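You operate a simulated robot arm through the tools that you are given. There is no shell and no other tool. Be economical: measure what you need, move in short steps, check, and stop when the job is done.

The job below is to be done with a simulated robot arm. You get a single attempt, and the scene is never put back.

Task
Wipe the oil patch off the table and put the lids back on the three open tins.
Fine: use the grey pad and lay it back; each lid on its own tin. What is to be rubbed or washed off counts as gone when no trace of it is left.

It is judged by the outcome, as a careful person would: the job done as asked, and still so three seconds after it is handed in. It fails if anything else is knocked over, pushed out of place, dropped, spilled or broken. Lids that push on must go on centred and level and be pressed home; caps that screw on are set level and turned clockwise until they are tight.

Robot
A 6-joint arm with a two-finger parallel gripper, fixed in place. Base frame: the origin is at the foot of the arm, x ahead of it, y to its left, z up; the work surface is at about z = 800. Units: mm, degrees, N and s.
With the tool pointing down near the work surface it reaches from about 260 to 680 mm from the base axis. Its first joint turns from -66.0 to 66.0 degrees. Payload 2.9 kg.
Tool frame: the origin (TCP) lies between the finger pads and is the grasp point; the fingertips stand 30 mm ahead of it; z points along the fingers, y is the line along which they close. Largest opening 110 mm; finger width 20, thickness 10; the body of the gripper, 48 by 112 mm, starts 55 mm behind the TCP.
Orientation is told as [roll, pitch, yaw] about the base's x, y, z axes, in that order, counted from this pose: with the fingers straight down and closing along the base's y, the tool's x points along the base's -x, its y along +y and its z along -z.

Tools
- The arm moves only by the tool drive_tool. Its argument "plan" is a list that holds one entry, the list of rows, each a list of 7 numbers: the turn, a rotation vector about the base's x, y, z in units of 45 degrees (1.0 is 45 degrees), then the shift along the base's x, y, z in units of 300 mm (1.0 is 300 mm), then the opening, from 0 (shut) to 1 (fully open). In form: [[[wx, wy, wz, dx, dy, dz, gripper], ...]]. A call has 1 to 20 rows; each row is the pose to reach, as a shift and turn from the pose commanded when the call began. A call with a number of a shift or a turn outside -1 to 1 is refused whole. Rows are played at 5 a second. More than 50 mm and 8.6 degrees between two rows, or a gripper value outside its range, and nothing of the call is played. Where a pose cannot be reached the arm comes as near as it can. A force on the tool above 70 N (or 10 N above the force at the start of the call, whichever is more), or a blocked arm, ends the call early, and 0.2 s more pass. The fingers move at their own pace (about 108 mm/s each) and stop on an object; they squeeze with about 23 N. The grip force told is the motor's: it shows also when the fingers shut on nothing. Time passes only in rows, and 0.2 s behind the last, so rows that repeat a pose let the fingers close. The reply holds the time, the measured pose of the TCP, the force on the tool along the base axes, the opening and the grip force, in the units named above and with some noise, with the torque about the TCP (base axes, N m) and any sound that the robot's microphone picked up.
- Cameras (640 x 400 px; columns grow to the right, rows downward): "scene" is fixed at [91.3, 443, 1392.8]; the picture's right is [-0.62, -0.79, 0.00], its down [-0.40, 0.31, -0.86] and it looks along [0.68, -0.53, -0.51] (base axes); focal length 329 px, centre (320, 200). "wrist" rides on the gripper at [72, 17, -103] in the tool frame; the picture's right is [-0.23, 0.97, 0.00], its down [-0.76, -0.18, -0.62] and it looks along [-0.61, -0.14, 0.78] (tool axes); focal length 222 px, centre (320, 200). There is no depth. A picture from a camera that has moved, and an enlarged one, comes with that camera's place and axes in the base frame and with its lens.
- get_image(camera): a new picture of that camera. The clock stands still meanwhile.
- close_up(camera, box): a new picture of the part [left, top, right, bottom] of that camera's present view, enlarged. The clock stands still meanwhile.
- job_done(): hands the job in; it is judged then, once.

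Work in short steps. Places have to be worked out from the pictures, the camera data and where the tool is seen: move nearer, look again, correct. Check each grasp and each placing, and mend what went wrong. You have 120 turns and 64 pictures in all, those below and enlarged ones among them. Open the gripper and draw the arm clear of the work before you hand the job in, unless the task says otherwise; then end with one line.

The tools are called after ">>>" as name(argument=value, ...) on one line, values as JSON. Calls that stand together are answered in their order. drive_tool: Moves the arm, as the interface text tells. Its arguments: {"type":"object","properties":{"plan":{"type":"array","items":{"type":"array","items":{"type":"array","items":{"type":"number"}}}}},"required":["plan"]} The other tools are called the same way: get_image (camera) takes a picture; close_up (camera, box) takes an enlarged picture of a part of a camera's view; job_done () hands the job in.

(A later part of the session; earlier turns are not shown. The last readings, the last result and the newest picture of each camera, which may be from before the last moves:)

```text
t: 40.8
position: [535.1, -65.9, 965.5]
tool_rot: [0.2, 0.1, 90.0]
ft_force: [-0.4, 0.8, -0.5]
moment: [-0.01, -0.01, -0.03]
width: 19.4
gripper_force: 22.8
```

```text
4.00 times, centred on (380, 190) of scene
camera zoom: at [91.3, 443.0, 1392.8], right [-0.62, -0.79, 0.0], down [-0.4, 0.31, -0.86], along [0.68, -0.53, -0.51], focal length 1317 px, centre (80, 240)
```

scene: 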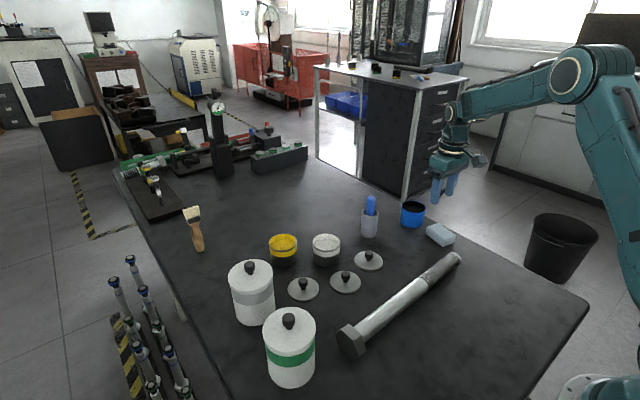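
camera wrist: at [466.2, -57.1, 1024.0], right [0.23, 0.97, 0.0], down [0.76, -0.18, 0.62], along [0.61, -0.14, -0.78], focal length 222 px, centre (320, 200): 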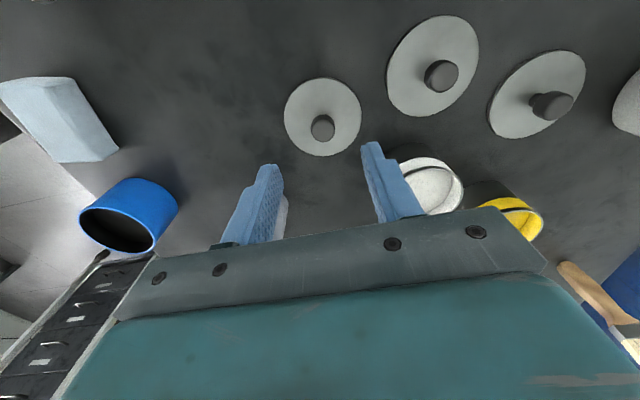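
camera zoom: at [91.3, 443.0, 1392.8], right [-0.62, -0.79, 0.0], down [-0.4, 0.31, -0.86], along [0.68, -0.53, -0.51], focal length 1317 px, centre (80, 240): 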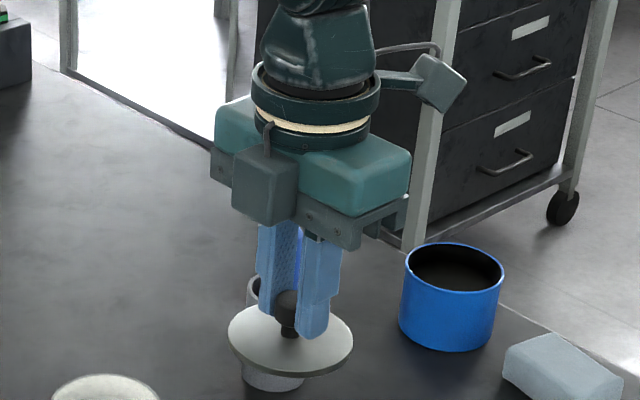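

Lid is held level and centred in the grip. I carry it to above the blue tin, keeping well above the rim, then check from both cameras.

>>> drive_tool(plan=[[[0, 0, 0, 0.03, -0.13, 0, 0.1], [0, 0, 0, 0.06, -0.26, 0, 0.1], [0, 0, 0, 0.09, -0.39, 0, 0.1], [0, 0, 0, 0.12, -0.52, 0, 0.1], [0, 0, 0, 0.15, -0.65, 0, 0.1], [0, 0, 0, 0.185, -0.76, 0, 0.1], [0, 0, 0, 0.185, -0.799, -0.05, 0.1], [0, 0, 0, 0.185, -0.799, -0.11, 0.1], [0, 0, 0, 0.185, -0.799, -0.11, 0.1]]])

>>> close_up(camera="scene", box=[360, 160, 460, 222])

>>> close_up(camera="wrist", box=[200, 60, 440, 210])

```text
t: 42.8
position: [587.9, -309.6, 930.9]
tool_rot: [0.1, -0.1, 89.9]
ft_force: [-0.3, 0.1, 0.4]
moment: [0.02, -0.01, -0.02]
width: 19.2
gripper_force: 23.0
```

```text
6.40 times, centred on (410, 191) of scene
camera zoom: at [91.3, 443.0, 1392.8], right [-0.62, -0.79, 0.0], down [-0.4, 0.31, -0.86], along [0.68, -0.53, -0.51], focal length 2107 px, centre (-256, 258)
```

zoom: 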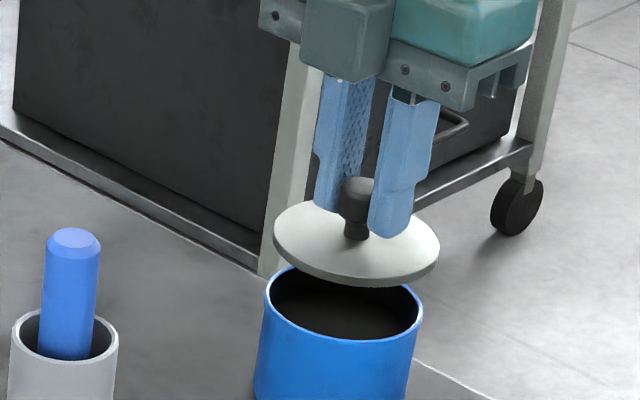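

```text
2.67 times, centred on (320, 135) of wrist
camera zoom: at [571.1, -382.2, 1036.3], right [-0.97, 0.23, 0.0], down [0.18, 0.76, 0.62], along [0.14, 0.61, -0.78], focal length 592 px, centre (320, 373)
```

zoom: 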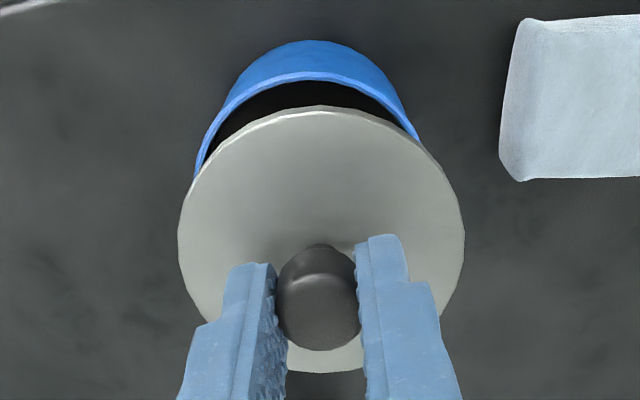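

The scene view shows the lid well aligned along its axis. I lower 20 mm to reduce parallax, keeping clear of the rim, and look again.

>>> drive_tool(plan=[[[0, 0, 0, 0, 0, -0.04, 0.1], [0, 0, 0, 0, 0, -0.067, 0.1], [0, 0, 0, 0, 0, -0.067, 0.1]]])

>>> close_up(camera="scene", box=[380, 180, 444, 220])

>>> close_up(camera="wrist", box=[200, 60, 440, 210])

```text
t: 43.6
position: [587.2, -308.7, 910.7]
tool_rot: [0.0, 0.1, 89.9]
ft_force: [0.6, -0.2, -0.4]
moment: [0.01, -0.02, 0.02]
width: 19.5
gripper_force: 23.3
```

```text
10.00 times, centred on (412, 200) of scene
camera zoom: at [91.3, 443.0, 1392.8], right [-0.62, -0.79, 0.0], down [-0.4, 0.31, -0.86], along [0.68, -0.53, -0.51], focal length 3293 px, centre (-600, 200)
```

zoom: 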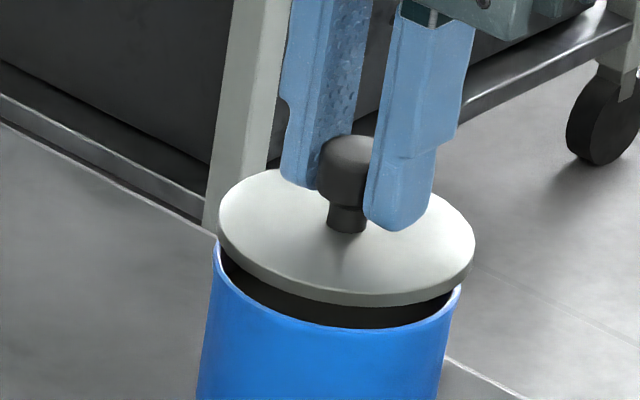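

```text
2.67 times, centred on (320, 135) of wrist
camera zoom: at [570.7, -381.6, 1015.7], right [-0.97, 0.23, 0.0], down [0.18, 0.76, 0.62], along [0.14, 0.61, -0.78], focal length 592 px, centre (320, 373)
```

zoom: 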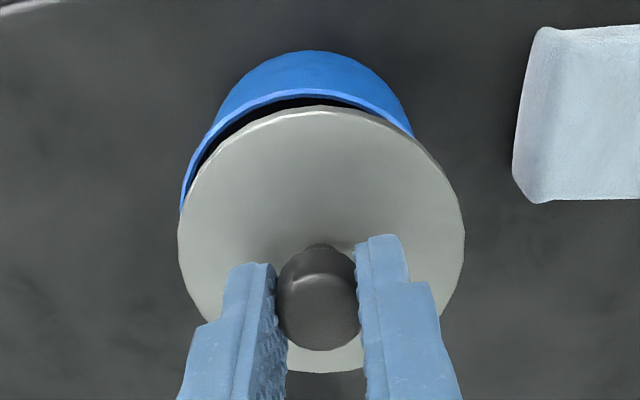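

Both views agree that the lid must shift about (+1.8,-0.7) mm. I correct and lower in small steps to just about contact.

>>> drive_tool(plan=[[[0, 0, 0, 0.006, -0.0023, -0.01, 0.1], [0, 0, 0, 0.006, -0.0023, -0.02, 0.1], [0, 0, 0, 0.006, -0.0023, -0.03, 0.1], [0, 0, 0, 0.006, -0.0023, -0.035, 0.1], [0, 0, 0, 0.006, -0.0023, -0.035, 0.1]]])

>>> close_up(camera="scene", box=[380, 180, 444, 220])

>>> close_up(camera="wrist", box=[200, 60, 440, 210])

```text
t: 44.8
position: [588.5, -308.8, 901.4]
tool_rot: [0.0, -0.1, 90.0]
ft_force: [0.1, -0.3, 0.0]
moment: [0.04, 0.01, 0.02]
width: 19.4
gripper_force: 23.1
```

```text
10.00 times, centred on (412, 200) of scene
camera zoom: at [91.3, 443.0, 1392.8], right [-0.62, -0.79, 0.0], down [-0.4, 0.31, -0.86], along [0.68, -0.53, -0.51], focal length 3293 px, centre (-600, 200)
```

zoom: 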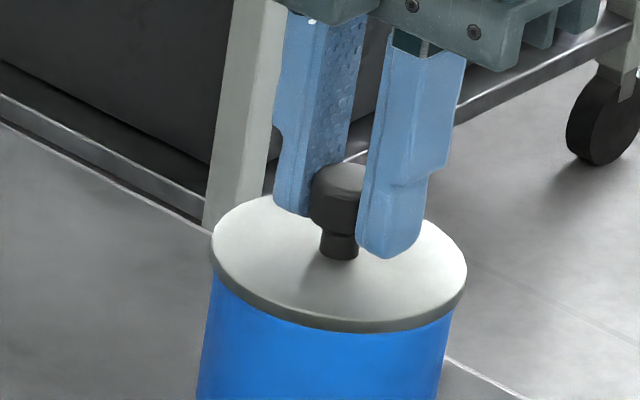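

```text
2.67 times, centred on (320, 135) of wrist
camera zoom: at [572.2, -382.4, 1005.1], right [-0.97, 0.23, 0.0], down [0.18, 0.76, 0.62], along [0.14, 0.61, -0.78], focal length 592 px, centre (320, 373)
```

zoom: 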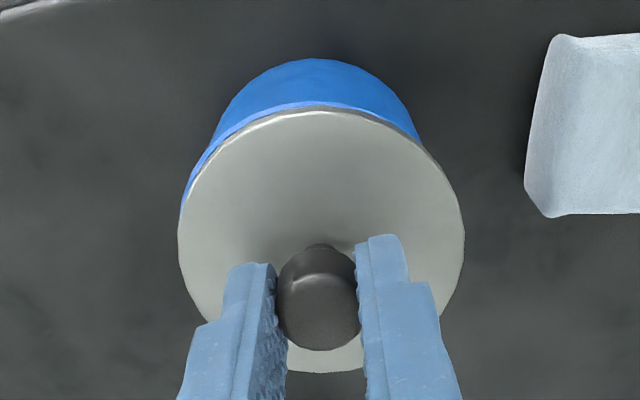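

Nearly concentric. I shift a last (+0.7,-0.4) mm and lower in 1 mm steps onto the rim, watching force.

>>> drive_tool(plan=[[[0, 0, 0, 0.0023, -0.0013, -0.003, 0.1], [0, 0, 0, 0.0023, -0.0013, -0.007, 0.1], [0, 0, 0, 0.0023, -0.0013, -0.01, 0.1], [0, 0, 0, 0.0023, -0.0013, -0.013, 0.1], [0, 0, 0, 0.0023, -0.0013, -0.017, 0.1]]])

```text
t: 46.0
position: [589.7, -311.3, 898.5]
tool_rot: [-0.3, 0.2, 89.9]
ft_force: [-9.9, -3.2, 25.7]
moment: [-0.03, 0.15, 0.04]
width: 19.8
gripper_force: 23.1
heard: snap
```

A snap was heard with 26 N upward force. I look at the lid.

>>> close_up(camera="scene", box=[380, 180, 444, 220])

>>> close_up(camera="wrist", box=[200, 60, 440, 210])

```text
10.00 times, centred on (412, 200) of scene
camera zoom: at [90.6, 443.2, 1392.8], right [-0.62, -0.79, 0.0], down [-0.4, 0.31, -0.86], along [0.68, -0.53, -0.51], focal length 3293 px, centre (-600, 200)
```

zoom: 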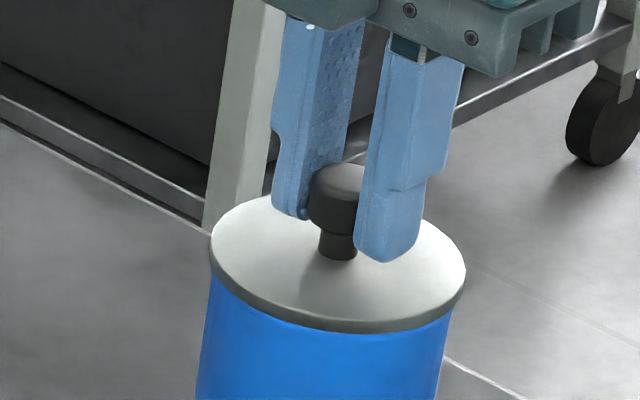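

```text
2.67 times, centred on (320, 135) of wrist
camera zoom: at [572.6, -383.4, 1003.2], right [-0.97, 0.23, 0.0], down [0.18, 0.76, 0.62], along [0.15, 0.6, -0.78], focal length 592 px, centre (320, 373)
```

zoom: 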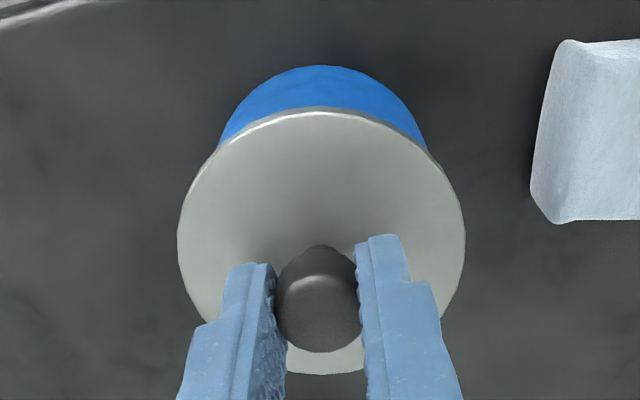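

Lid is seated level and snapped home. I release, rise straight up, and travel toward the second lid.

>>> drive_tool(plan=[[[0, 0, 0, 0, 0, 0, 0.45], [0, 0, 0, 0, 0, 0, 0.45], [0, 0, 0, 0, 0, 0.1, 0.45], [0, 0, 0, 0, 0, 0.25, 0.45], [0, 0, 0, -0.03, 0.12, 0.25, 0.45], [0, 0, 0, -0.06, 0.26, 0.25, 0.45], [0, 0, 0, -0.09, 0.4, 0.25, 0.45], [0, 0, 0, -0.12, 0.54, 0.25, 0.45], [0, 0, 0, -0.15, 0.68, 0.25, 0.45], [0, 0, 0, -0.18, 0.82, 0.25, 0.45], [0, 0, 0, -0.21, 0.95, 0.25, 0.45]]])

>>> drive_tool(plan=[[[0, 0, 0, -0.02, 0.1, -0.06, 0.5], [0, 0, 0, -0.037, 0.187, -0.15, 0.5], [0, 0, 0, -0.037, 0.187, -0.163, 0.5], [0, 0, 0, -0.037, 0.187, -0.163, 0.5]]])

>>> close_up(camera="wrist", box=[220, 60, 420, 185])

>>> close_up(camera="scene", box=[380, 180, 460, 230])

```text
t: 48.4
position: [527.1, -22.3, 970.5]
tool_rot: [0.0, 0.0, 90.0]
ft_force: [0.1, 0.1, -0.5]
moment: [0.01, 0.01, -0.03]
width: 49.5
gripper_force: 0.0
```

```text
t: 49.4
position: [516.6, 35.0, 919.7]
tool_rot: [0.0, 0.0, 90.0]
ft_force: [-0.4, 0.1, -0.8]
moment: [0.01, -0.02, 0.01]
width: 54.9
gripper_force: 0.1
```

```text
3.20 times, centred on (320, 122) of wrist
camera zoom: at [500.2, -39.3, 1024.6], right [-0.97, 0.23, 0.0], down [0.18, 0.76, 0.62], along [0.14, 0.61, -0.78], focal length 711 px, centre (320, 448)
```

zoom: 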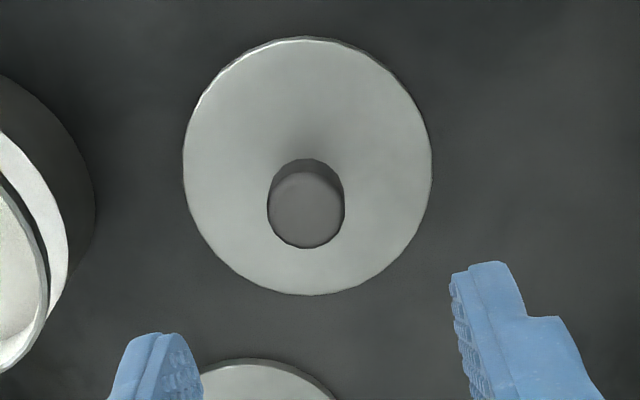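

```text
8.00 times, centred on (420, 205) of scene
camera zoom: at [91.3, 443.0, 1392.8], right [-0.62, -0.79, 0.0], down [-0.4, 0.31, -0.86], along [0.68, -0.53, -0.51], focal length 2634 px, centre (-480, 160)
```

zoom: 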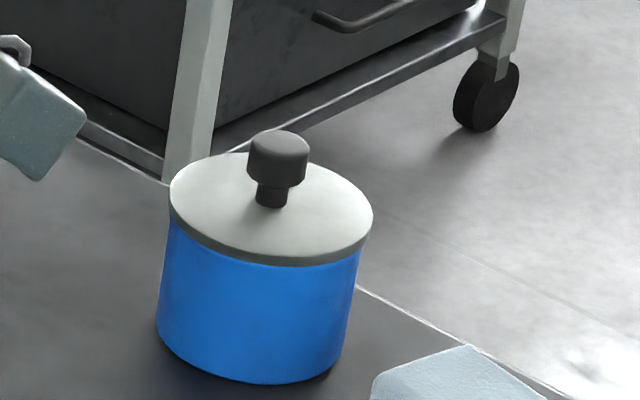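

Blue tin is properly closed. Lid 2 is offset by about (+2,-4.3) mm from the TCP; I correct, descend and grip, then lift and check.

>>> drive_tool(plan=[[[0, 0, 0, 0.007, -0.0143, -0.08, 0.5], [0, 0, 0, 0.007, -0.0143, -0.17, 0.5], [0, 0, 0, 0.007, -0.0143, -0.258, 0.5], [0, 0, 0, 0.007, -0.0143, -0.258, 0.5], [0, 0, 0, 0.007, -0.0143, -0.258, 0.1], [0, 0, 0, 0.007, -0.0143, -0.258, 0.1], [0, 0, 0, 0.007, -0.0143, -0.258, 0.1]]])

>>> close_up(camera="wrist", box=[200, 60, 440, 210])

```text
t: 51.0
position: [520.0, 31.2, 843.9]
tool_rot: [0.0, 0.0, 90.0]
ft_force: [0.6, -0.3, -0.1]
moment: [0.0, 0.0, 0.02]
width: 19.4
gripper_force: 23.1
```

```text
2.67 times, centred on (320, 135) of wrist
camera zoom: at [502.7, -42.9, 948.5], right [-0.97, 0.23, 0.0], down [0.18, 0.76, 0.62], along [0.14, 0.61, -0.78], focal length 592 px, centre (320, 373)
```

zoom: 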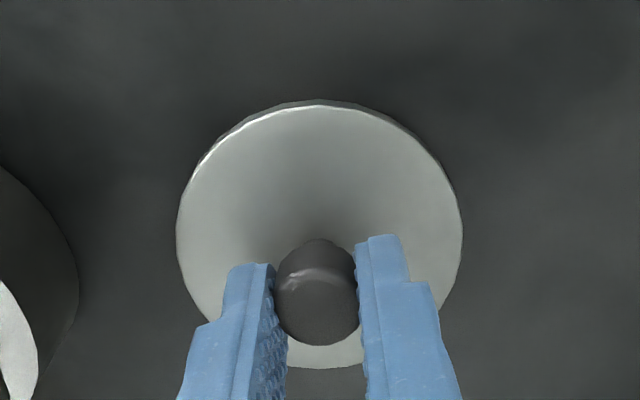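

Gripped and centred within a millimetre. I lift 120 mm, carry it over the white tin and stop about 15 mm above the rim to check.

>>> drive_tool(plan=[[[0, 0, 0, 0, 0, 0.15, 0.1], [0, 0, 0, 0, 0, 0.3, 0.1], [0, 0, 0, 0.03, 0, 0.4, 0.1], [0, 0, 0, 0.13, -0.02, 0.4, 0.1], [0, 0, 0, 0.23, -0.04, 0.4, 0.1], [0, 0, 0, 0.324, -0.056, 0.4, 0.1], [0, 0, 0, 0.324, -0.056, 0.3, 0.1], [0, 0, 0, 0.324, -0.056, 0.23, 0.1], [0, 0, 0, 0.324, -0.056, 0.23, 0.1]]])

>>> close_up(camera="scene", box=[294, 216, 358, 256])

>>> close_up(camera="wrist", box=[200, 60, 440, 210])

```text
t: 53.0
position: [615.6, 10.5, 916.5]
tool_rot: [0.0, 0.0, 90.0]
ft_force: [-0.1, -0.2, -0.2]
moment: [-0.01, 0.02, 0.01]
width: 19.5
gripper_force: 23.0
```

```text
10.00 times, centred on (326, 236) of scene
camera zoom: at [91.3, 443.0, 1392.8], right [-0.62, -0.79, 0.0], down [-0.4, 0.31, -0.86], along [0.68, -0.53, -0.51], focal length 3293 px, centre (260, -160)
```

zoom: 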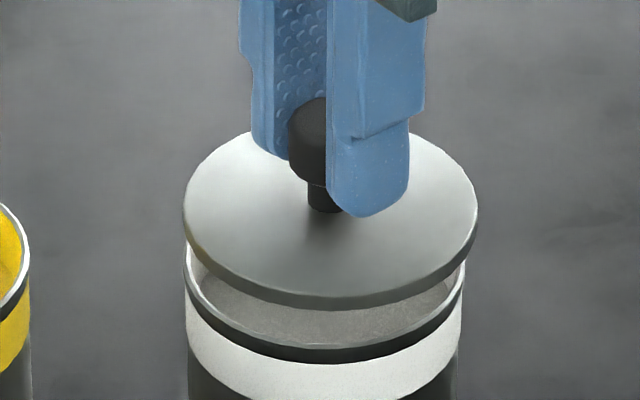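

```text
2.67 times, centred on (320, 135) of wrist
camera zoom: at [598.9, -61.5, 1020.6], right [-0.97, 0.23, 0.0], down [0.18, 0.76, 0.62], along [0.14, 0.61, -0.78], focal length 592 px, centre (320, 373)
```

zoom: 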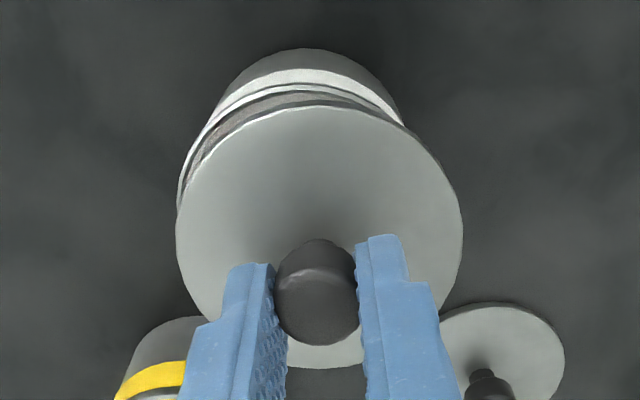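

The tin's centre is about (+3.5,-1.3) mm from the lid's by both views. I correct and lower 11 mm.

>>> drive_tool(plan=[[[0, 0, 0, 0.0117, -0.0043, -0.012, 0.1], [0, 0, 0, 0.0117, -0.0043, -0.025, 0.1], [0, 0, 0, 0.0117, -0.0043, -0.037, 0.1], [0, 0, 0, 0.0117, -0.0043, -0.037, 0.1]]])

>>> close_up(camera="scene", box=[294, 216, 358, 256])

>>> close_up(camera="wrist", box=[200, 60, 440, 210])

```text
t: 54.0
position: [619.2, 9.5, 902.9]
tool_rot: [0.0, 0.1, 89.9]
ft_force: [-0.5, -0.1, 0.3]
moment: [0.0, 0.01, -0.02]
width: 19.1
gripper_force: 22.5
```

```text
10.00 times, centred on (326, 236) of scene
camera zoom: at [91.3, 443.0, 1392.8], right [-0.62, -0.79, 0.0], down [-0.4, 0.31, -0.86], along [0.68, -0.53, -0.51], focal length 3293 px, centre (260, -160)
```

zoom: 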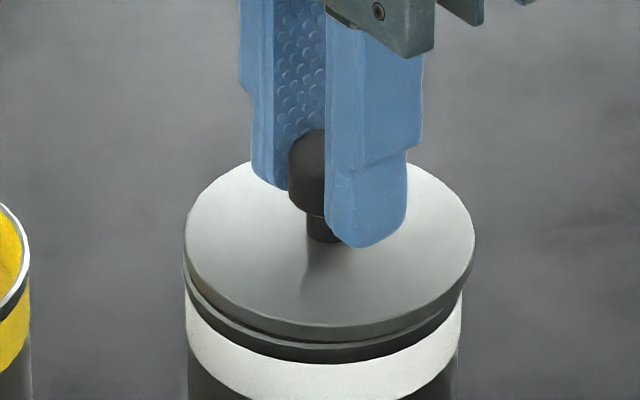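

```text
2.67 times, centred on (320, 135) of wrist
camera zoom: at [602.3, -63.9, 1007.8], right [-0.97, 0.23, 0.0], down [0.18, 0.76, 0.62], along [0.14, 0.61, -0.78], focal length 592 px, centre (320, 373)
```

zoom: 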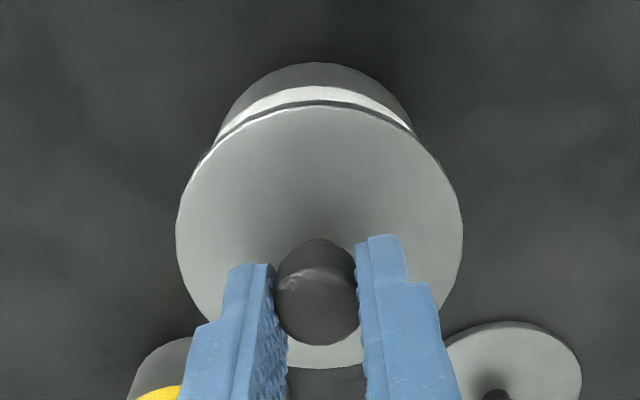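

Nearly concentric; the scene view suggests about 1 mm more to +y. I correct and press down in 1 mm steps.

>>> drive_tool(plan=[[[0, 0, 0, 0.0013, 0.0033, -0.003, 0.1], [0, 0, 0, 0.0013, 0.0033, -0.008, 0.1], [0, 0, 0, 0.0013, 0.0033, -0.012, 0.1], [0, 0, 0, 0.0013, 0.0033, -0.016, 0.1], [0, 0, 0, 0.0013, 0.0033, -0.02, 0.1], [0, 0, 0, 0.0013, 0.0033, -0.024, 0.1]]])

>>> close_up(camera="scene", box=[294, 216, 358, 256])

```text
t: 55.4
position: [619.6, 10.4, 896.9]
tool_rot: [-0.2, 0.0, 90.2]
ft_force: [-8.1, 2.5, 27.6]
moment: [0.03, 0.12, 0.03]
width: 19.9
gripper_force: 23.0
```

```text
10.00 times, centred on (326, 236) of scene
camera zoom: at [90.6, 443.0, 1392.8], right [-0.62, -0.79, 0.0], down [-0.4, 0.31, -0.86], along [0.68, -0.53, -0.51], focal length 3293 px, centre (260, -160)
```

zoom: 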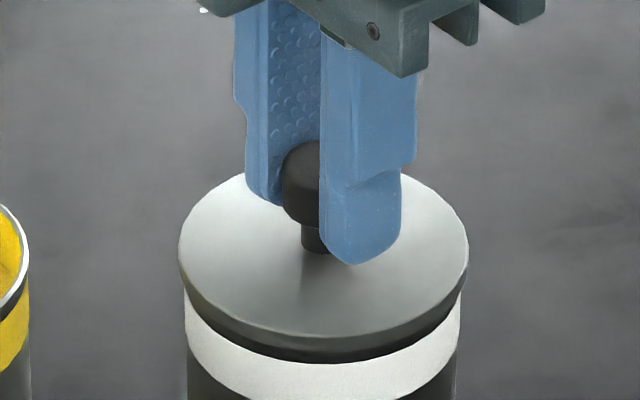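

28 N but no snap yet; the lid now looks centred on the tin (324 vs 323 px). I press slightly further.

>>> drive_tool(plan=[[[0, 0, 0, 0, 0, -0.003, 0.1], [0, 0, 0, 0, 0, -0.006, 0.1], [0, 0, 0, 0, 0, -0.009, 0.1], [0, 0, 0, 0, 0, -0.009, 0.1]]])

```text
t: 56.4
position: [620.4, 10.1, 893.2]
tool_rot: [-0.1, 0.1, 90.0]
ft_force: [-9.4, -3.4, 26.9]
moment: [-0.1, 0.11, 0.02]
width: 19.7
gripper_force: 22.7
```

No snap; force unchanged though z went down, so the fingers may be sliding on the knob. I look.

>>> close_up(camera="scene", box=[294, 216, 358, 256])

>>> close_up(camera="wrist", box=[200, 60, 440, 210])

```text
10.00 times, centred on (326, 236) of scene
camera zoom: at [90.6, 442.9, 1392.8], right [-0.62, -0.79, 0.0], down [-0.4, 0.32, -0.86], along [0.68, -0.53, -0.51], focal length 3293 px, centre (260, -160)
```

zoom: 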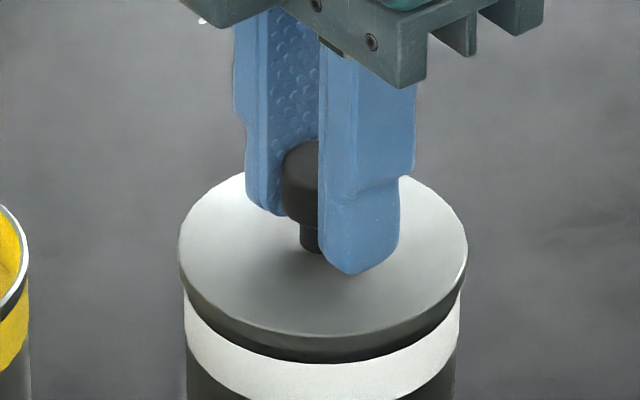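

```text
2.67 times, centred on (320, 135) of wrist
camera zoom: at [603.1, -63.3, 999.1], right [-0.97, 0.23, 0.0], down [0.18, 0.76, 0.62], along [0.14, 0.61, -0.78], focal length 592 px, centre (320, 373)
```

zoom: 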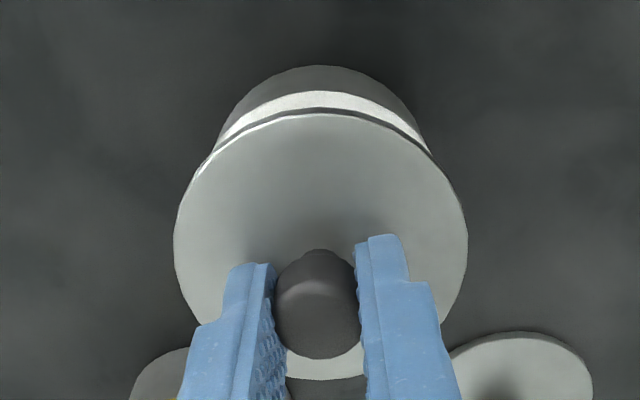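

The fingers slid on the knob. I release, rise, close the fingers and press straight down on the knob top.

>>> drive_tool(plan=[[[0, 0, 0, 0, 0, 0.003, 0.45], [0, 0, 0, 0, 0, 0.01, 0.45], [0, 0, 0, 0, 0, 0.12, 0.45], [0, 0, 0, 0, 0, 0.22, 0.45], [0, 0, 0, 0, 0, 0.22, 0], [0, 0, 0, 0, 0, 0.22, 0], [0, 0, 0, 0, 0, 0.22, 0], [0, 0, 0, 0, 0, 0.17, 0], [0, 0, 0, 0, 0, 0.14, 0], [0, 0, 0, 0, 0, 0.13, 0]]])

>>> close_up(camera="scene", box=[294, 206, 358, 246])

```text
t: 58.6
position: [620.7, 11.8, 930.2]
tool_rot: [0.0, 0.1, 90.0]
ft_force: [-0.3, -0.6, -0.6]
moment: [0.0, -0.01, -0.04]
width: 0.1
gripper_force: 23.0
heard: snap
```

```text
10.00 times, centred on (326, 226) of scene
camera zoom: at [91.3, 443.0, 1392.8], right [-0.62, -0.79, 0.0], down [-0.4, 0.31, -0.86], along [0.68, -0.53, -0.51], focal length 3293 px, centre (260, -60)
```

zoom: 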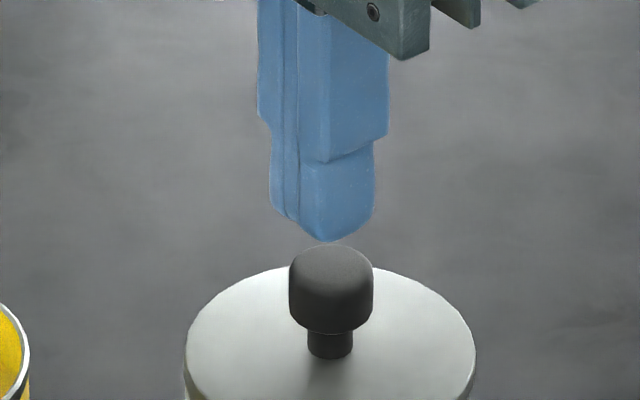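

A snap was heard on release. I still press down on the knob to make sure it is home.

>>> drive_tool(plan=[[[0, 0, 0, 0, 0, -0.005, 0], [0, 0, 0, 0, 0, -0.01, 0], [0, 0, 0, 0, 0, -0.015, 0], [0, 0, 0, 0, 0, -0.02, 0], [0, 0, 0, 0, 0, -0.024, 0], [0, 0, 0, 0, 0, -0.028, 0]]])

```text
t: 60.0
position: [617.9, 9.5, 924.1]
tool_rot: [0.0, 0.0, 89.9]
ft_force: [-1.0, -0.4, -0.3]
moment: [-0.04, 0.01, 0.05]
width: 0.0
gripper_force: 22.6
```

No contact yet; I continue in small steps.

>>> drive_tool(plan=[[[0, 0, 0, 0, 0, -0.004, 0], [0, 0, 0, 0, 0, -0.008, 0], [0, 0, 0, 0, 0, -0.012, 0], [0, 0, 0, 0, 0, -0.016, 0], [0, 0, 0, 0, 0, -0.02, 0]]])

>>> close_up(camera="scene", box=[294, 216, 358, 256])

```text
t: 61.2
position: [619.5, 11.0, 918.0]
tool_rot: [-0.1, 0.1, 90.0]
ft_force: [0.6, -1.4, 5.3]
moment: [-0.04, 0.01, 0.01]
width: 0.0
gripper_force: 23.3
```

```text
10.00 times, centred on (326, 236) of scene
camera zoom: at [91.2, 443.0, 1392.8], right [-0.62, -0.79, 0.0], down [-0.4, 0.31, -0.86], along [0.68, -0.53, -0.51], focal length 3293 px, centre (260, -160)
```

zoom: 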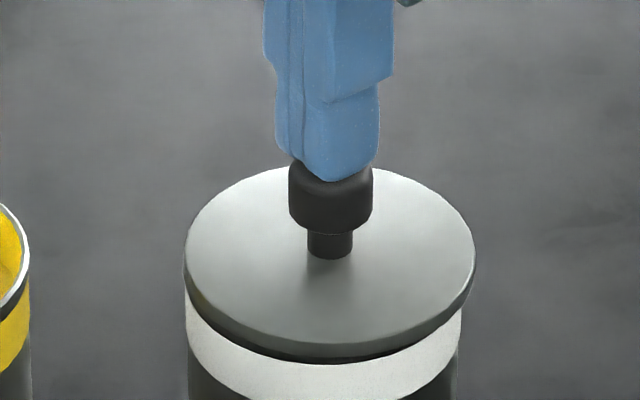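

Contact begins. I press more firmly to be sure it is home.

>>> drive_tool(plan=[[[0, 0, 0, 0, 0, -0.004, 0], [0, 0, 0, 0, 0, -0.008, 0], [0, 0, 0, 0, 0, -0.012, 0], [0, 0, 0, 0, 0, -0.016, 0], [0, 0, 0, 0, 0, -0.02, 0]]])

```text
t: 62.4
position: [620.6, 9.9, 917.6]
tool_rot: [-0.4, 0.0, 90.0]
ft_force: [-18.3, -1.1, 49.1]
moment: [-0.04, 0.55, 0.04]
width: 0.0
gripper_force: 23.3
```

49 N with no further travel and no new snap: it is home. I rise and inspect.

>>> drive_tool(plan=[[[0, 0, 0, 0, 0, 0.03, 0], [0, 0, 0, 0, 0, 0.1, 0], [0, 0, 0, 0, 0, 0.2, 0.5], [0, 0, 0, 0, 0, 0.25, 0.5]]])

>>> close_up(camera="scene", box=[290, 220, 370, 270])

>>> close_up(camera="wrist", box=[200, 60, 440, 210])

```text
t: 63.4
position: [619.1, 9.9, 986.9]
tool_rot: [0.1, 0.1, 90.0]
ft_force: [0.3, -0.2, 0.5]
moment: [0.0, -0.01, 0.02]
width: 55.1
gripper_force: 0.1
```

```text
8.00 times, centred on (330, 245) of scene
camera zoom: at [91.3, 443.0, 1392.8], right [-0.62, -0.79, 0.0], down [-0.4, 0.31, -0.86], along [0.68, -0.53, -0.51], focal length 2634 px, centre (240, -160)
```

zoom: 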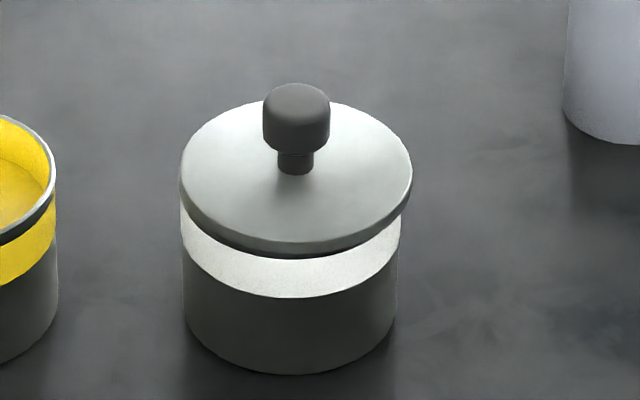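

```text
2.67 times, centred on (320, 135) of wrist
camera zoom: at [602.1, -63.4, 1091.3], right [-0.97, 0.23, 0.0], down [0.18, 0.76, 0.62], along [0.14, 0.61, -0.78], focal length 592 px, centre (320, 373)
```

zoom: 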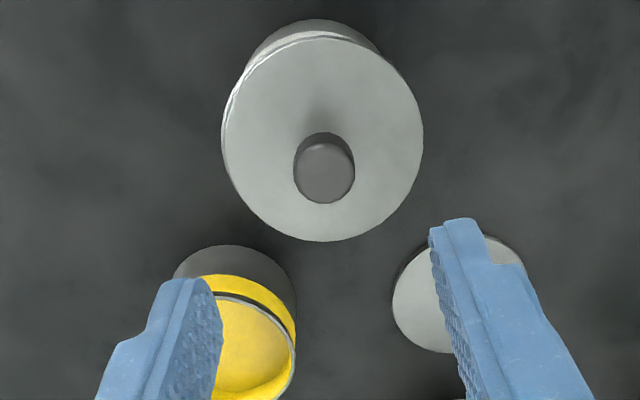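

I zoom in on the white tin's lid from above to check concentricity.

>>> close_up(camera="wrist", box=[272, 62, 368, 122])

```text
6.67 times, centred on (320, 92) of wrist
camera zoom: at [602.1, -63.4, 1091.3], right [-0.97, 0.23, 0.0], down [0.18, 0.76, 0.62], along [0.14, 0.61, -0.78], focal length 1481 px, centre (320, 920)
```

zoom: 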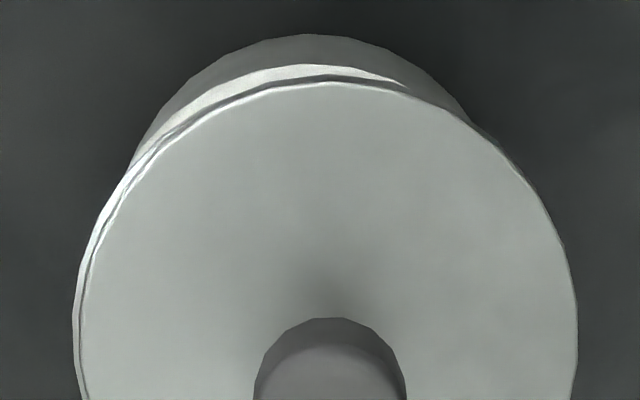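

The lid may sit a millimetre or two toward the -x side; I zoom in further from the scene camera to judge level and offset.

>>> close_up(camera="scene", box=[308, 230, 348, 255])

>>> close_up(camera="scene", box=[396, 196, 436, 221])

```text
16.00 times, centred on (328, 242) of scene
camera zoom: at [91.3, 443.0, 1392.8], right [-0.62, -0.79, 0.0], down [-0.4, 0.31, -0.86], along [0.68, -0.53, -0.51], focal length 5268 px, centre (192, -480)
```

zoom: 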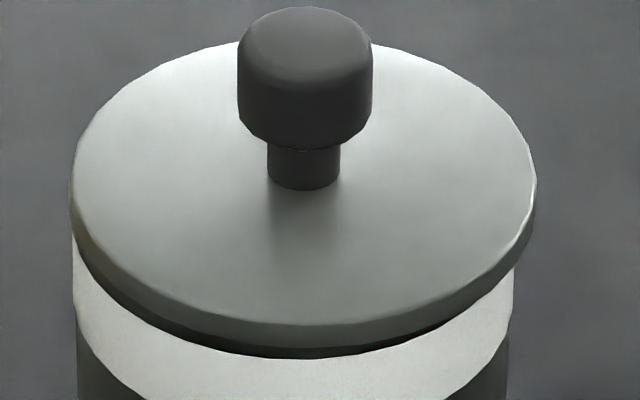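

```text
16.00 times, centred on (416, 208) of scene
camera zoom: at [91.3, 443.0, 1392.8], right [-0.62, -0.79, 0.0], down [-0.4, 0.31, -0.86], along [0.68, -0.53, -0.51], focal length 5268 px, centre (-1216, 64)
```

zoom: 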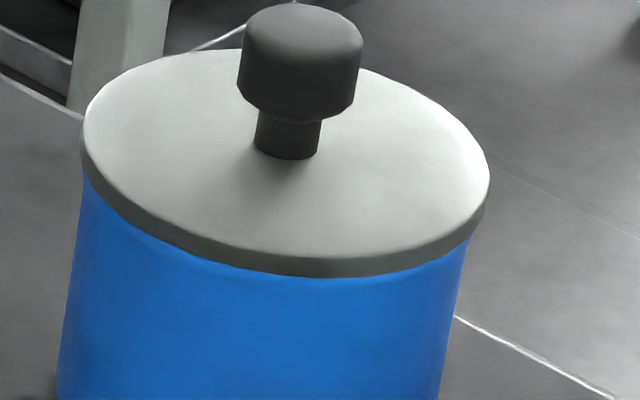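

Both closed lids look level; offset is about a millimetre and 49 N gave no further travel. Now lid 1 for the yellow tin: I rotate the tool back (two calls) toward yaw 8.4° on the way to lid 1.

>>> drive_tool(plan=[[[0, 0, -0.17, -0.03, 0.02, 0, 0.5], [0, 0, -0.34, -0.06, 0.05, 0, 0.5], [0, 0, -0.51, -0.09, 0.08, 0, 0.5], [0, 0, -0.68, -0.12, 0.11, 0, 0.5], [0, 0, -0.85, -0.16, 0.14, 0, 0.5], [0, 0, -1.0, -0.19, 0.167, 0, 0.5]]])

>>> drive_tool(plan=[[[0, 0, -0.17, 0, 0.04, 0, 0.5], [0, 0, -0.34, 0, 0.08, 0, 0.5], [0, 0, -0.51, 0, 0.13, -0.03, 0.5], [0, 0, -0.68, 0, 0.18, -0.07, 0.5], [0, 0, -0.813, 0, 0.22, -0.12, 0.5], [0, 0, -0.813, 0, 0.22, -0.2, 0.5], [0, 0, -0.813, 0, 0.22, -0.2, 0.5]]])

>>> close_up(camera="wrist", box=[220, 60, 420, 185])

```text
t: 64.8
position: [562.8, 60.8, 987.5]
tool_rot: [0.0, 0.0, 45.0]
ft_force: [0.2, 0.0, 0.1]
moment: [-0.01, 0.0, -0.01]
width: 54.9
gripper_force: 0.1
```

```text
t: 66.4
position: [562.7, 125.5, 924.9]
tool_rot: [0.0, 0.1, 8.4]
ft_force: [0.4, 0.3, -0.2]
moment: [-0.01, -0.01, 0.04]
width: 54.7
gripper_force: 0.1
```

```text
3.20 times, centred on (320, 122) of wrist
camera zoom: at [488.8, 131.1, 1030.4], right [0.08, 1.0, 0.0], down [0.78, -0.07, 0.62], along [0.62, -0.05, -0.78], focal length 711 px, centre (320, 448)
```

zoom: 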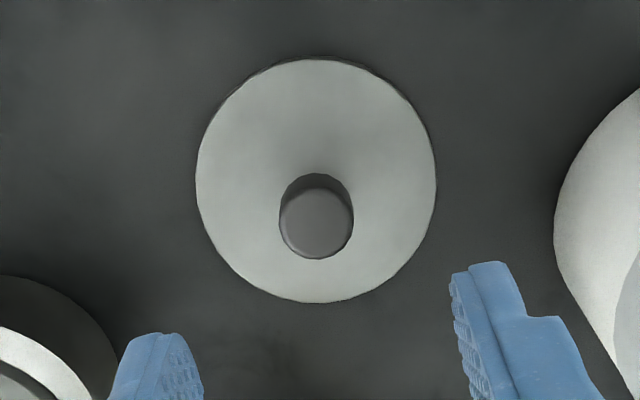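

Lid 1 sits 2.6 mm beyond the TCP in x. I tilt the tool 10° outward (about its closing axis), which puts the pads over the knob, then descend and grip.

>>> drive_tool(plan=[[[0.0163, -0.11, 0, 0, -0.001, 0, 0.5], [0.0325, -0.2198, 0, 0, -0.002, 0, 0.5], [0.0325, -0.2198, 0, 0, -0.002, -0.09, 0.5], [0.0325, -0.2198, 0, 0, -0.002, -0.18, 0.5], [0.0325, -0.2198, 0, 0, -0.002, -0.23, 0.5], [0.0325, -0.2198, 0, 0, -0.002, -0.267, 0.5], [0.0325, -0.2198, 0, 0, -0.002, -0.267, 0.5]]])

>>> close_up(camera="wrist", box=[200, 60, 440, 210])

>>> close_up(camera="scene", box=[260, 250, 340, 300])

```text
t: 68.0
position: [562.1, 126.5, 846.7]
tool_rot: [0.0, -10.0, 8.4]
ft_force: [1.2, 0.0, 0.6]
moment: [-0.03, 0.0, 0.02]
width: 55.1
gripper_force: 0.1
```

```text
2.67 times, centred on (320, 135) of wrist
camera zoom: at [471.1, 128.7, 937.6], right [0.08, 1.0, 0.04], down [0.66, -0.08, 0.75], along [0.75, -0.03, -0.66], focal length 592 px, centre (320, 373)
```

zoom: 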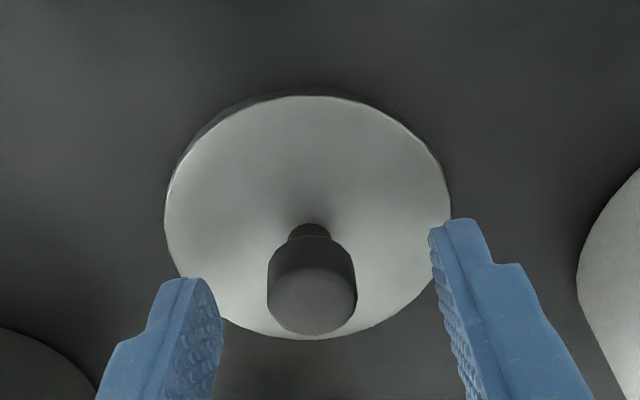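

```text
refused: no pictures are left
```

Pictures are used up, so from here I rely on readings, force and sound. In the last view the lid was about 2 mm radially beyond the TCP. I grip the knob now and lift straight up.

>>> drive_tool(plan=[[[0, 0, 0, 0, 0, 0, 0.1], [0, 0, 0, 0, 0, 0, 0.1], [0, 0, 0, 0, 0, 0, 0.1], [0, 0, 0, 0, 0, 0.03, 0.1], [0, 0, 0, 0, 0, 0.15, 0.1], [0, 0, 0, 0, 0, 0.28, 0.1], [0, 0, 0, 0, 0, 0.4, 0.1], [0, 0, 0, 0, 0, 0.4, 0.1]]])

>>> drive_tool(plan=[[[0, 0, 0, 0, 0, 0, 0.1]]])

```text
t: 69.8
position: [562.1, 125.2, 964.7]
tool_rot: [0.0, -9.9, 8.4]
ft_force: [-1.3, 0.7, -1.7]
moment: [0.0, -0.02, -0.02]
width: 19.6
gripper_force: 23.4
```

```text
t: 70.2
position: [563.6, 126.8, 964.0]
tool_rot: [0.0, -10.0, 8.4]
ft_force: [0.2, -0.5, -0.2]
moment: [0.02, -0.02, 0.01]
width: 19.6
gripper_force: 22.8
```

Lid held (19.6 mm). I carry it over the yellow tin at height and check that the pose is reachable.

>>> drive_tool(plan=[[[0, 0, 0, 0.1, -0.02, 0, 0.1], [0, 0, 0, 0.2, -0.04, 0, 0.1], [0, 0, 0, 0.3, -0.06, 0, 0.1], [0, 0, 0, 0.38, -0.075, 0, 0.1], [0, 0, 0, 0.422, -0.0813, 0, 0.1], [0, 0, 0, 0.422, -0.0813, -0.08, 0.1], [0, 0, 0, 0.422, -0.0813, -0.16, 0.1], [0, 0, 0, 0.422, -0.0813, -0.16, 0.1]]])

>>> drive_tool(plan=[[[0, 0, 0, 0, 0, 0, 0.1]]])

>>> drive_tool(plan=[[[0, 0, 0, 0, 0, 0, 0.1]]])

>>> drive_tool(plan=[[[0, 0, 0, 0, 0, 0, 0.1]]])

```text
t: 72.0
position: [689.8, 99.9, 918.3]
tool_rot: [0.0, -10.0, 8.4]
ft_force: [1.1, 0.7, -0.9]
moment: [0.0, 0.03, 0.01]
width: 19.6
gripper_force: 22.5
```

```text
t: 72.4
position: [688.5, 100.3, 918.0]
tool_rot: [0.0, -9.9, 8.3]
ft_force: [0.2, -0.8, -0.1]
moment: [0.01, 0.01, -0.03]
width: 19.6
gripper_force: 23.1
```

```text
t: 72.8
position: [689.4, 100.6, 918.5]
tool_rot: [0.0, -10.0, 8.3]
ft_force: [0.2, 0.0, -0.4]
moment: [0.05, 0.0, -0.04]
width: 19.6
gripper_force: 23.3
```

```text
t: 73.2
position: [689.4, 99.3, 919.0]
tool_rot: [0.0, -9.9, 8.4]
ft_force: [0.5, 0.6, -0.5]
moment: [0.02, 0.0, 0.0]
width: 19.4
gripper_force: 22.8
```

Reachable. Averaged readings put the lid at (691.3,100.3) against my best tin estimate (691,101.7). I shift +1.3 mm in y and lower to near contact.

>>> drive_tool(plan=[[[0, 0, 0, -0.0007, 0.0043, -0.02, 0.1], [0, 0, 0, -0.0007, 0.0043, -0.04, 0.1], [0, 0, 0, -0.0007, 0.0043, -0.047, 0.1], [0, 0, 0, -0.0007, 0.0043, -0.05, 0.1]]])

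>>> drive_tool(plan=[[[0, 0, 0, 0, 0, -0.003, 0.1], [0, 0, 0, 0, 0, -0.006, 0.1], [0, 0, 0, 0, 0, -0.009, 0.1]]])

```text
t: 74.2
position: [689.3, 102.2, 903.7]
tool_rot: [0.1, -10.0, 8.5]
ft_force: [-1.2, -0.4, 1.1]
moment: [-0.04, 0.05, -0.01]
width: 19.9
gripper_force: 23.3
```

```text
t: 75.0
position: [688.5, 102.1, 903.4]
tool_rot: [0.0, -10.3, 8.5]
ft_force: [-3.9, 2.1, 18.2]
moment: [-0.02, 0.33, 0.08]
width: 19.6
gripper_force: 22.8
```

Contact at 18 N on the rim. I press on gently.

>>> drive_tool(plan=[[[0, 0, 0, 0, 0, -0.002, 0.1], [0, 0, 0, 0, 0, -0.004, 0.1], [0, 0, 0, 0, 0, -0.006, 0.1], [0, 0, 0, 0, 0, -0.006, 0.1]]])

```text
t: 76.0
position: [688.6, 102.4, 901.1]
tool_rot: [0.0, -10.4, 8.5]
ft_force: [0.6, 3.3, 24.9]
moment: [0.1, -0.15, 0.1]
width: 19.4
gripper_force: 22.8
```

No snap yet and near the grip's slip limit. As with the white tin, I release, rise, close the fingers and then press on the knob top.

>>> drive_tool(plan=[[[0, 0, 0, 0, 0, 0.003, 0.45], [0, 0, 0, 0, 0, 0.008, 0.45], [0, 0, 0, 0, 0, 0.01, 0.45]]])

>>> drive_tool(plan=[[[0, 0, 0, 0.02, 0.003, 0.11, 0.45], [0, 0, 0, 0.028, 0.004, 0.22, 0.45], [0, 0, 0, 0.028, 0.004, 0.22, 0], [0, 0, 0, 0.028, 0.004, 0.22, 0], [0, 0, 0, 0.028, 0.004, 0.22, 0]]])

```text
t: 76.8
position: [688.3, 103.2, 899.6]
tool_rot: [0.1, -9.9, 8.3]
ft_force: [-0.3, 0.3, -0.7]
moment: [0.0, -0.03, 0.0]
width: 49.3
gripper_force: 0.2
```

```text
t: 78.0
position: [699.0, 103.6, 965.9]
tool_rot: [0.1, -9.9, 8.4]
ft_force: [0.1, -0.7, -0.3]
moment: [0.02, -0.02, 0.01]
width: 0.0
gripper_force: 23.4
```

No snap yet; the lid rests on the rim. With the fingers closed I place the tilted tip's lowest edge over the knob and come down to about 5 mm above it.

>>> drive_tool(plan=[[[0, 0, 0, -0.015, -0.002, -0.07, 0], [0, 0, 0, -0.015, -0.002, -0.12, 0], [0, 0, 0, -0.015, -0.002, -0.125, 0], [0, 0, 0, -0.015, -0.002, -0.13, 0], [0, 0, 0, -0.015, -0.002, -0.135, 0]]])

>>> drive_tool(plan=[[[0, 0, 0, 0, 0, -0.004, 0], [0, 0, 0, 0, 0, -0.008, 0], [0, 0, 0, 0, 0, -0.012, 0]]])

```text
t: 79.2
position: [692.5, 102.9, 925.8]
tool_rot: [0.1, -9.9, 8.4]
ft_force: [0.0, -0.3, 0.0]
moment: [-0.02, 0.01, -0.01]
width: 0.0
gripper_force: 23.0
```

```text
t: 80.0
position: [692.5, 104.4, 922.8]
tool_rot: [-0.1, -10.0, 8.4]
ft_force: [0.5, 1.0, 0.0]
moment: [0.04, 0.0, -0.01]
width: 0.0
gripper_force: 23.0
```

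>>> drive_tool(plan=[[[0, 0, 0, 0, 0, -0.003, 0], [0, 0, 0, 0, 0, -0.006, 0], [0, 0, 0, 0, 0, -0.009, 0]]])

```text
t: 80.8
position: [692.6, 103.8, 920.6]
tool_rot: [0.0, -10.0, 8.4]
ft_force: [0.5, -0.5, 0.8]
moment: [0.0, 0.01, 0.0]
width: 0.1
gripper_force: 23.3
```

No contact yet at 920.6; I continue in small steps.

>>> drive_tool(plan=[[[0, 0, 0, 0, 0, -0.003, 0], [0, 0, 0, 0, 0, -0.006, 0], [0, 0, 0, 0, 0, -0.009, 0]]])

```text
t: 81.6
position: [692.3, 101.8, 918.9]
tool_rot: [0.1, -10.0, 8.5]
ft_force: [-1.0, -0.8, 4.5]
moment: [0.0, 0.1, 0.03]
width: 0.0
gripper_force: 23.0
```

Contact. I now press in half-millimetre steps, listening for the snap.

>>> drive_tool(plan=[[[0, 0, 0, 0, 0, -0.003, 0], [0, 0, 0, 0, 0, -0.006, 0], [0, 0, 0, 0, 0, -0.009, 0]]])

```text
t: 82.4
position: [693.1, 103.0, 917.6]
tool_rot: [0.0, -10.2, 8.5]
ft_force: [-8.3, 1.0, 25.4]
moment: [-0.04, 0.4, -0.01]
width: 0.0
gripper_force: 22.7
```

>>> drive_tool(plan=[[[0, 0, 0, 0, 0, -0.003, 0], [0, 0, 0, 0, 0, -0.006, 0], [0, 0, 0, 0, 0, -0.009, 0]]])

```text
t: 83.2
position: [692.5, 104.1, 917.7]
tool_rot: [0.0, -10.5, 8.4]
ft_force: [-8.7, -1.1, 33.6]
moment: [-0.02, 0.4, 0.01]
width: 0.0
gripper_force: 22.7
```

34 N, no snap; I go on up towards 55 N.

>>> drive_tool(plan=[[[0, 0, 0, 0, 0, -0.004, 0], [0, 0, 0, 0, 0, -0.008, 0], [0, 0, 0, 0, 0, -0.012, 0], [0, 0, 0, 0, 0, -0.016, 0]]])

```text
t: 84.2
position: [693.9, 103.3, 919.4]
tool_rot: [0.0, -10.9, 8.5]
ft_force: [-22.7, 1.2, 50.8]
moment: [-0.01, 0.88, -0.05]
width: 0.0
gripper_force: 23.2
```

50 N without a snap: the lid rests slightly off centre. The side forces under load suggest the tin's centre lies a little to +x,+y. I re-grip the knob from above first.

>>> drive_tool(plan=[[[0, 0, 0, 0, 0, 0.04, 0], [0, 0, 0, -0.013, -0.002, 0.14, 0], [0, 0, 0, -0.013, -0.002, 0.14, 0.45], [0, 0, 0, -0.013, -0.002, 0.14, 0.45], [0, 0, 0, -0.013, -0.002, 0.14, 0.45], [0, 0, 0, -0.013, -0.002, 0.06, 0.45], [0, 0, 0, -0.013, -0.002, 0.0, 0.45], [0, 0, 0, -0.013, -0.002, -0.021, 0.45], [0, 0, 0, -0.013, -0.002, -0.021, 0.45]]])

>>> drive_tool(plan=[[[0, 0, 0, 0, 0, 0, 0.1], [0, 0, 0, 0, 0, 0, 0.1], [0, 0, 0, 0, 0, 0, 0.1]]])

```text
t: 86.2
position: [688.1, 99.5, 900.9]
tool_rot: [0.0, -9.9, 8.4]
ft_force: [-0.2, 0.5, 0.9]
moment: [-0.03, -0.01, 0.02]
width: 49.5
gripper_force: 0.1
heard: snap
```

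```text
t: 87.0
position: [687.6, 99.2, 900.1]
tool_rot: [-0.1, -10.0, 8.4]
ft_force: [-0.6, -0.6, 0.9]
moment: [-0.02, -0.07, -0.01]
width: 19.7
gripper_force: 23.0
heard: snap
```

A snap came as the press was released and another as I gripped. I take repeated readings to see where the gripped knob really is.

>>> drive_tool(plan=[[[0, 0, 0, 0, 0, 0, 0.1], [0, 0, 0, 0, 0, 0, 0.1], [0, 0, 0, 0, 0, 0, 0.1]]])

>>> drive_tool(plan=[[[0, 0, 0, 0, 0, 0, 0.1], [0, 0, 0, 0, 0, 0, 0.1], [0, 0, 0, 0, 0, 0, 0.1]]])

>>> drive_tool(plan=[[[0, 0, 0, 0, 0, 0, 0.1], [0, 0, 0, 0, 0, 0, 0.1], [0, 0, 0, 0, 0, 0, 0.1]]])

```text
t: 87.8
position: [686.9, 100.3, 901.2]
tool_rot: [-0.1, -10.0, 8.4]
ft_force: [0.9, -0.5, 0.1]
moment: [-0.02, 0.02, 0.02]
width: 19.4
gripper_force: 23.0
```

```text
t: 88.6
position: [687.5, 100.9, 902.1]
tool_rot: [0.0, -10.0, 8.3]
ft_force: [-0.4, 0.3, -0.4]
moment: [0.02, 0.01, -0.02]
width: 19.5
gripper_force: 23.1
```

```text
t: 89.4
position: [686.5, 100.1, 901.6]
tool_rot: [0.0, -9.9, 8.4]
ft_force: [-0.7, -0.7, -0.5]
moment: [-0.02, 0.01, 0.02]
width: 19.5
gripper_force: 22.8
```

Readings drift by a millimetre or so, so I test by force: a 1 mm gentle lift shows whether the lid is attached.

>>> drive_tool(plan=[[[0, 0, 0, 0, 0, 0.0017, 0.1], [0, 0, 0, 0, 0, 0.0033, 0.1], [0, 0, 0, 0, 0, 0.0033, 0.1]]])

>>> drive_tool(plan=[[[0, 0, 0, 0, 0, 0, 0.1]]])

```text
t: 90.2
position: [687.6, 101.5, 902.3]
tool_rot: [0.0, -10.0, 8.4]
ft_force: [0.1, 0.7, 0.4]
moment: [0.01, 0.01, 0.05]
width: 19.3
gripper_force: 22.9
```

```text
t: 90.6
position: [687.3, 101.3, 901.7]
tool_rot: [0.0, -10.1, 8.3]
ft_force: [0.7, -0.3, -0.6]
moment: [0.03, -0.04, 0.01]
width: 19.4
gripper_force: 23.3
```

No tension at 1 mm. I lift 3 mm more slowly to be sure whether it is free.

>>> drive_tool(plan=[[[0, 0, 0, 0, 0, 0.003, 0.1], [0, 0, 0, 0, 0, 0.006, 0.1], [0, 0, 0, 0, 0, 0.009, 0.1], [0, 0, 0, 0, 0, 0.009, 0.1]]])

>>> drive_tool(plan=[[[0, 0, 0, 0, 0, 0, 0.1]]])

```text
t: 91.6
position: [688.7, 102.9, 905.4]
tool_rot: [0.1, -10.0, 8.5]
ft_force: [0.4, 1.0, -0.1]
moment: [0.0, -0.01, -0.03]
width: 19.3
gripper_force: 22.9
```

```text
t: 92.0
position: [687.2, 103.6, 906.8]
tool_rot: [0.0, -9.9, 8.4]
ft_force: [-0.1, -0.1, -0.7]
moment: [0.02, -0.02, -0.01]
width: 19.7
gripper_force: 22.9
```

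The lid is free in the grip. I try again with a shift of (+0.8,+0.8) mm and press in small steps, listening.

>>> drive_tool(plan=[[[0, 0, 0, 0.0027, 0.0027, 0, 0.1], [0, 0, 0, 0.0027, 0.0027, -0.008, 0.1], [0, 0, 0, 0.0027, 0.0027, -0.014, 0.1], [0, 0, 0, 0.0027, 0.0027, -0.018, 0.1], [0, 0, 0, 0.0027, 0.0027, -0.021, 0.1]]])

>>> drive_tool(plan=[[[0, 0, 0, 0, 0, -0.002, 0.1], [0, 0, 0, 0, 0, -0.004, 0.1]]])

```text
t: 93.2
position: [688.0, 104.8, 901.7]
tool_rot: [-0.1, -10.1, 8.4]
ft_force: [-5.2, -0.3, 13.7]
moment: [-0.07, 0.43, 0.02]
width: 19.5
gripper_force: 22.9
```

```text
t: 93.8
position: [689.9, 105.3, 899.5]
tool_rot: [0.0, -10.3, 8.5]
ft_force: [-9.5, 4.1, 24.9]
moment: [0.13, 0.1, 0.08]
width: 19.7
gripper_force: 22.2
```

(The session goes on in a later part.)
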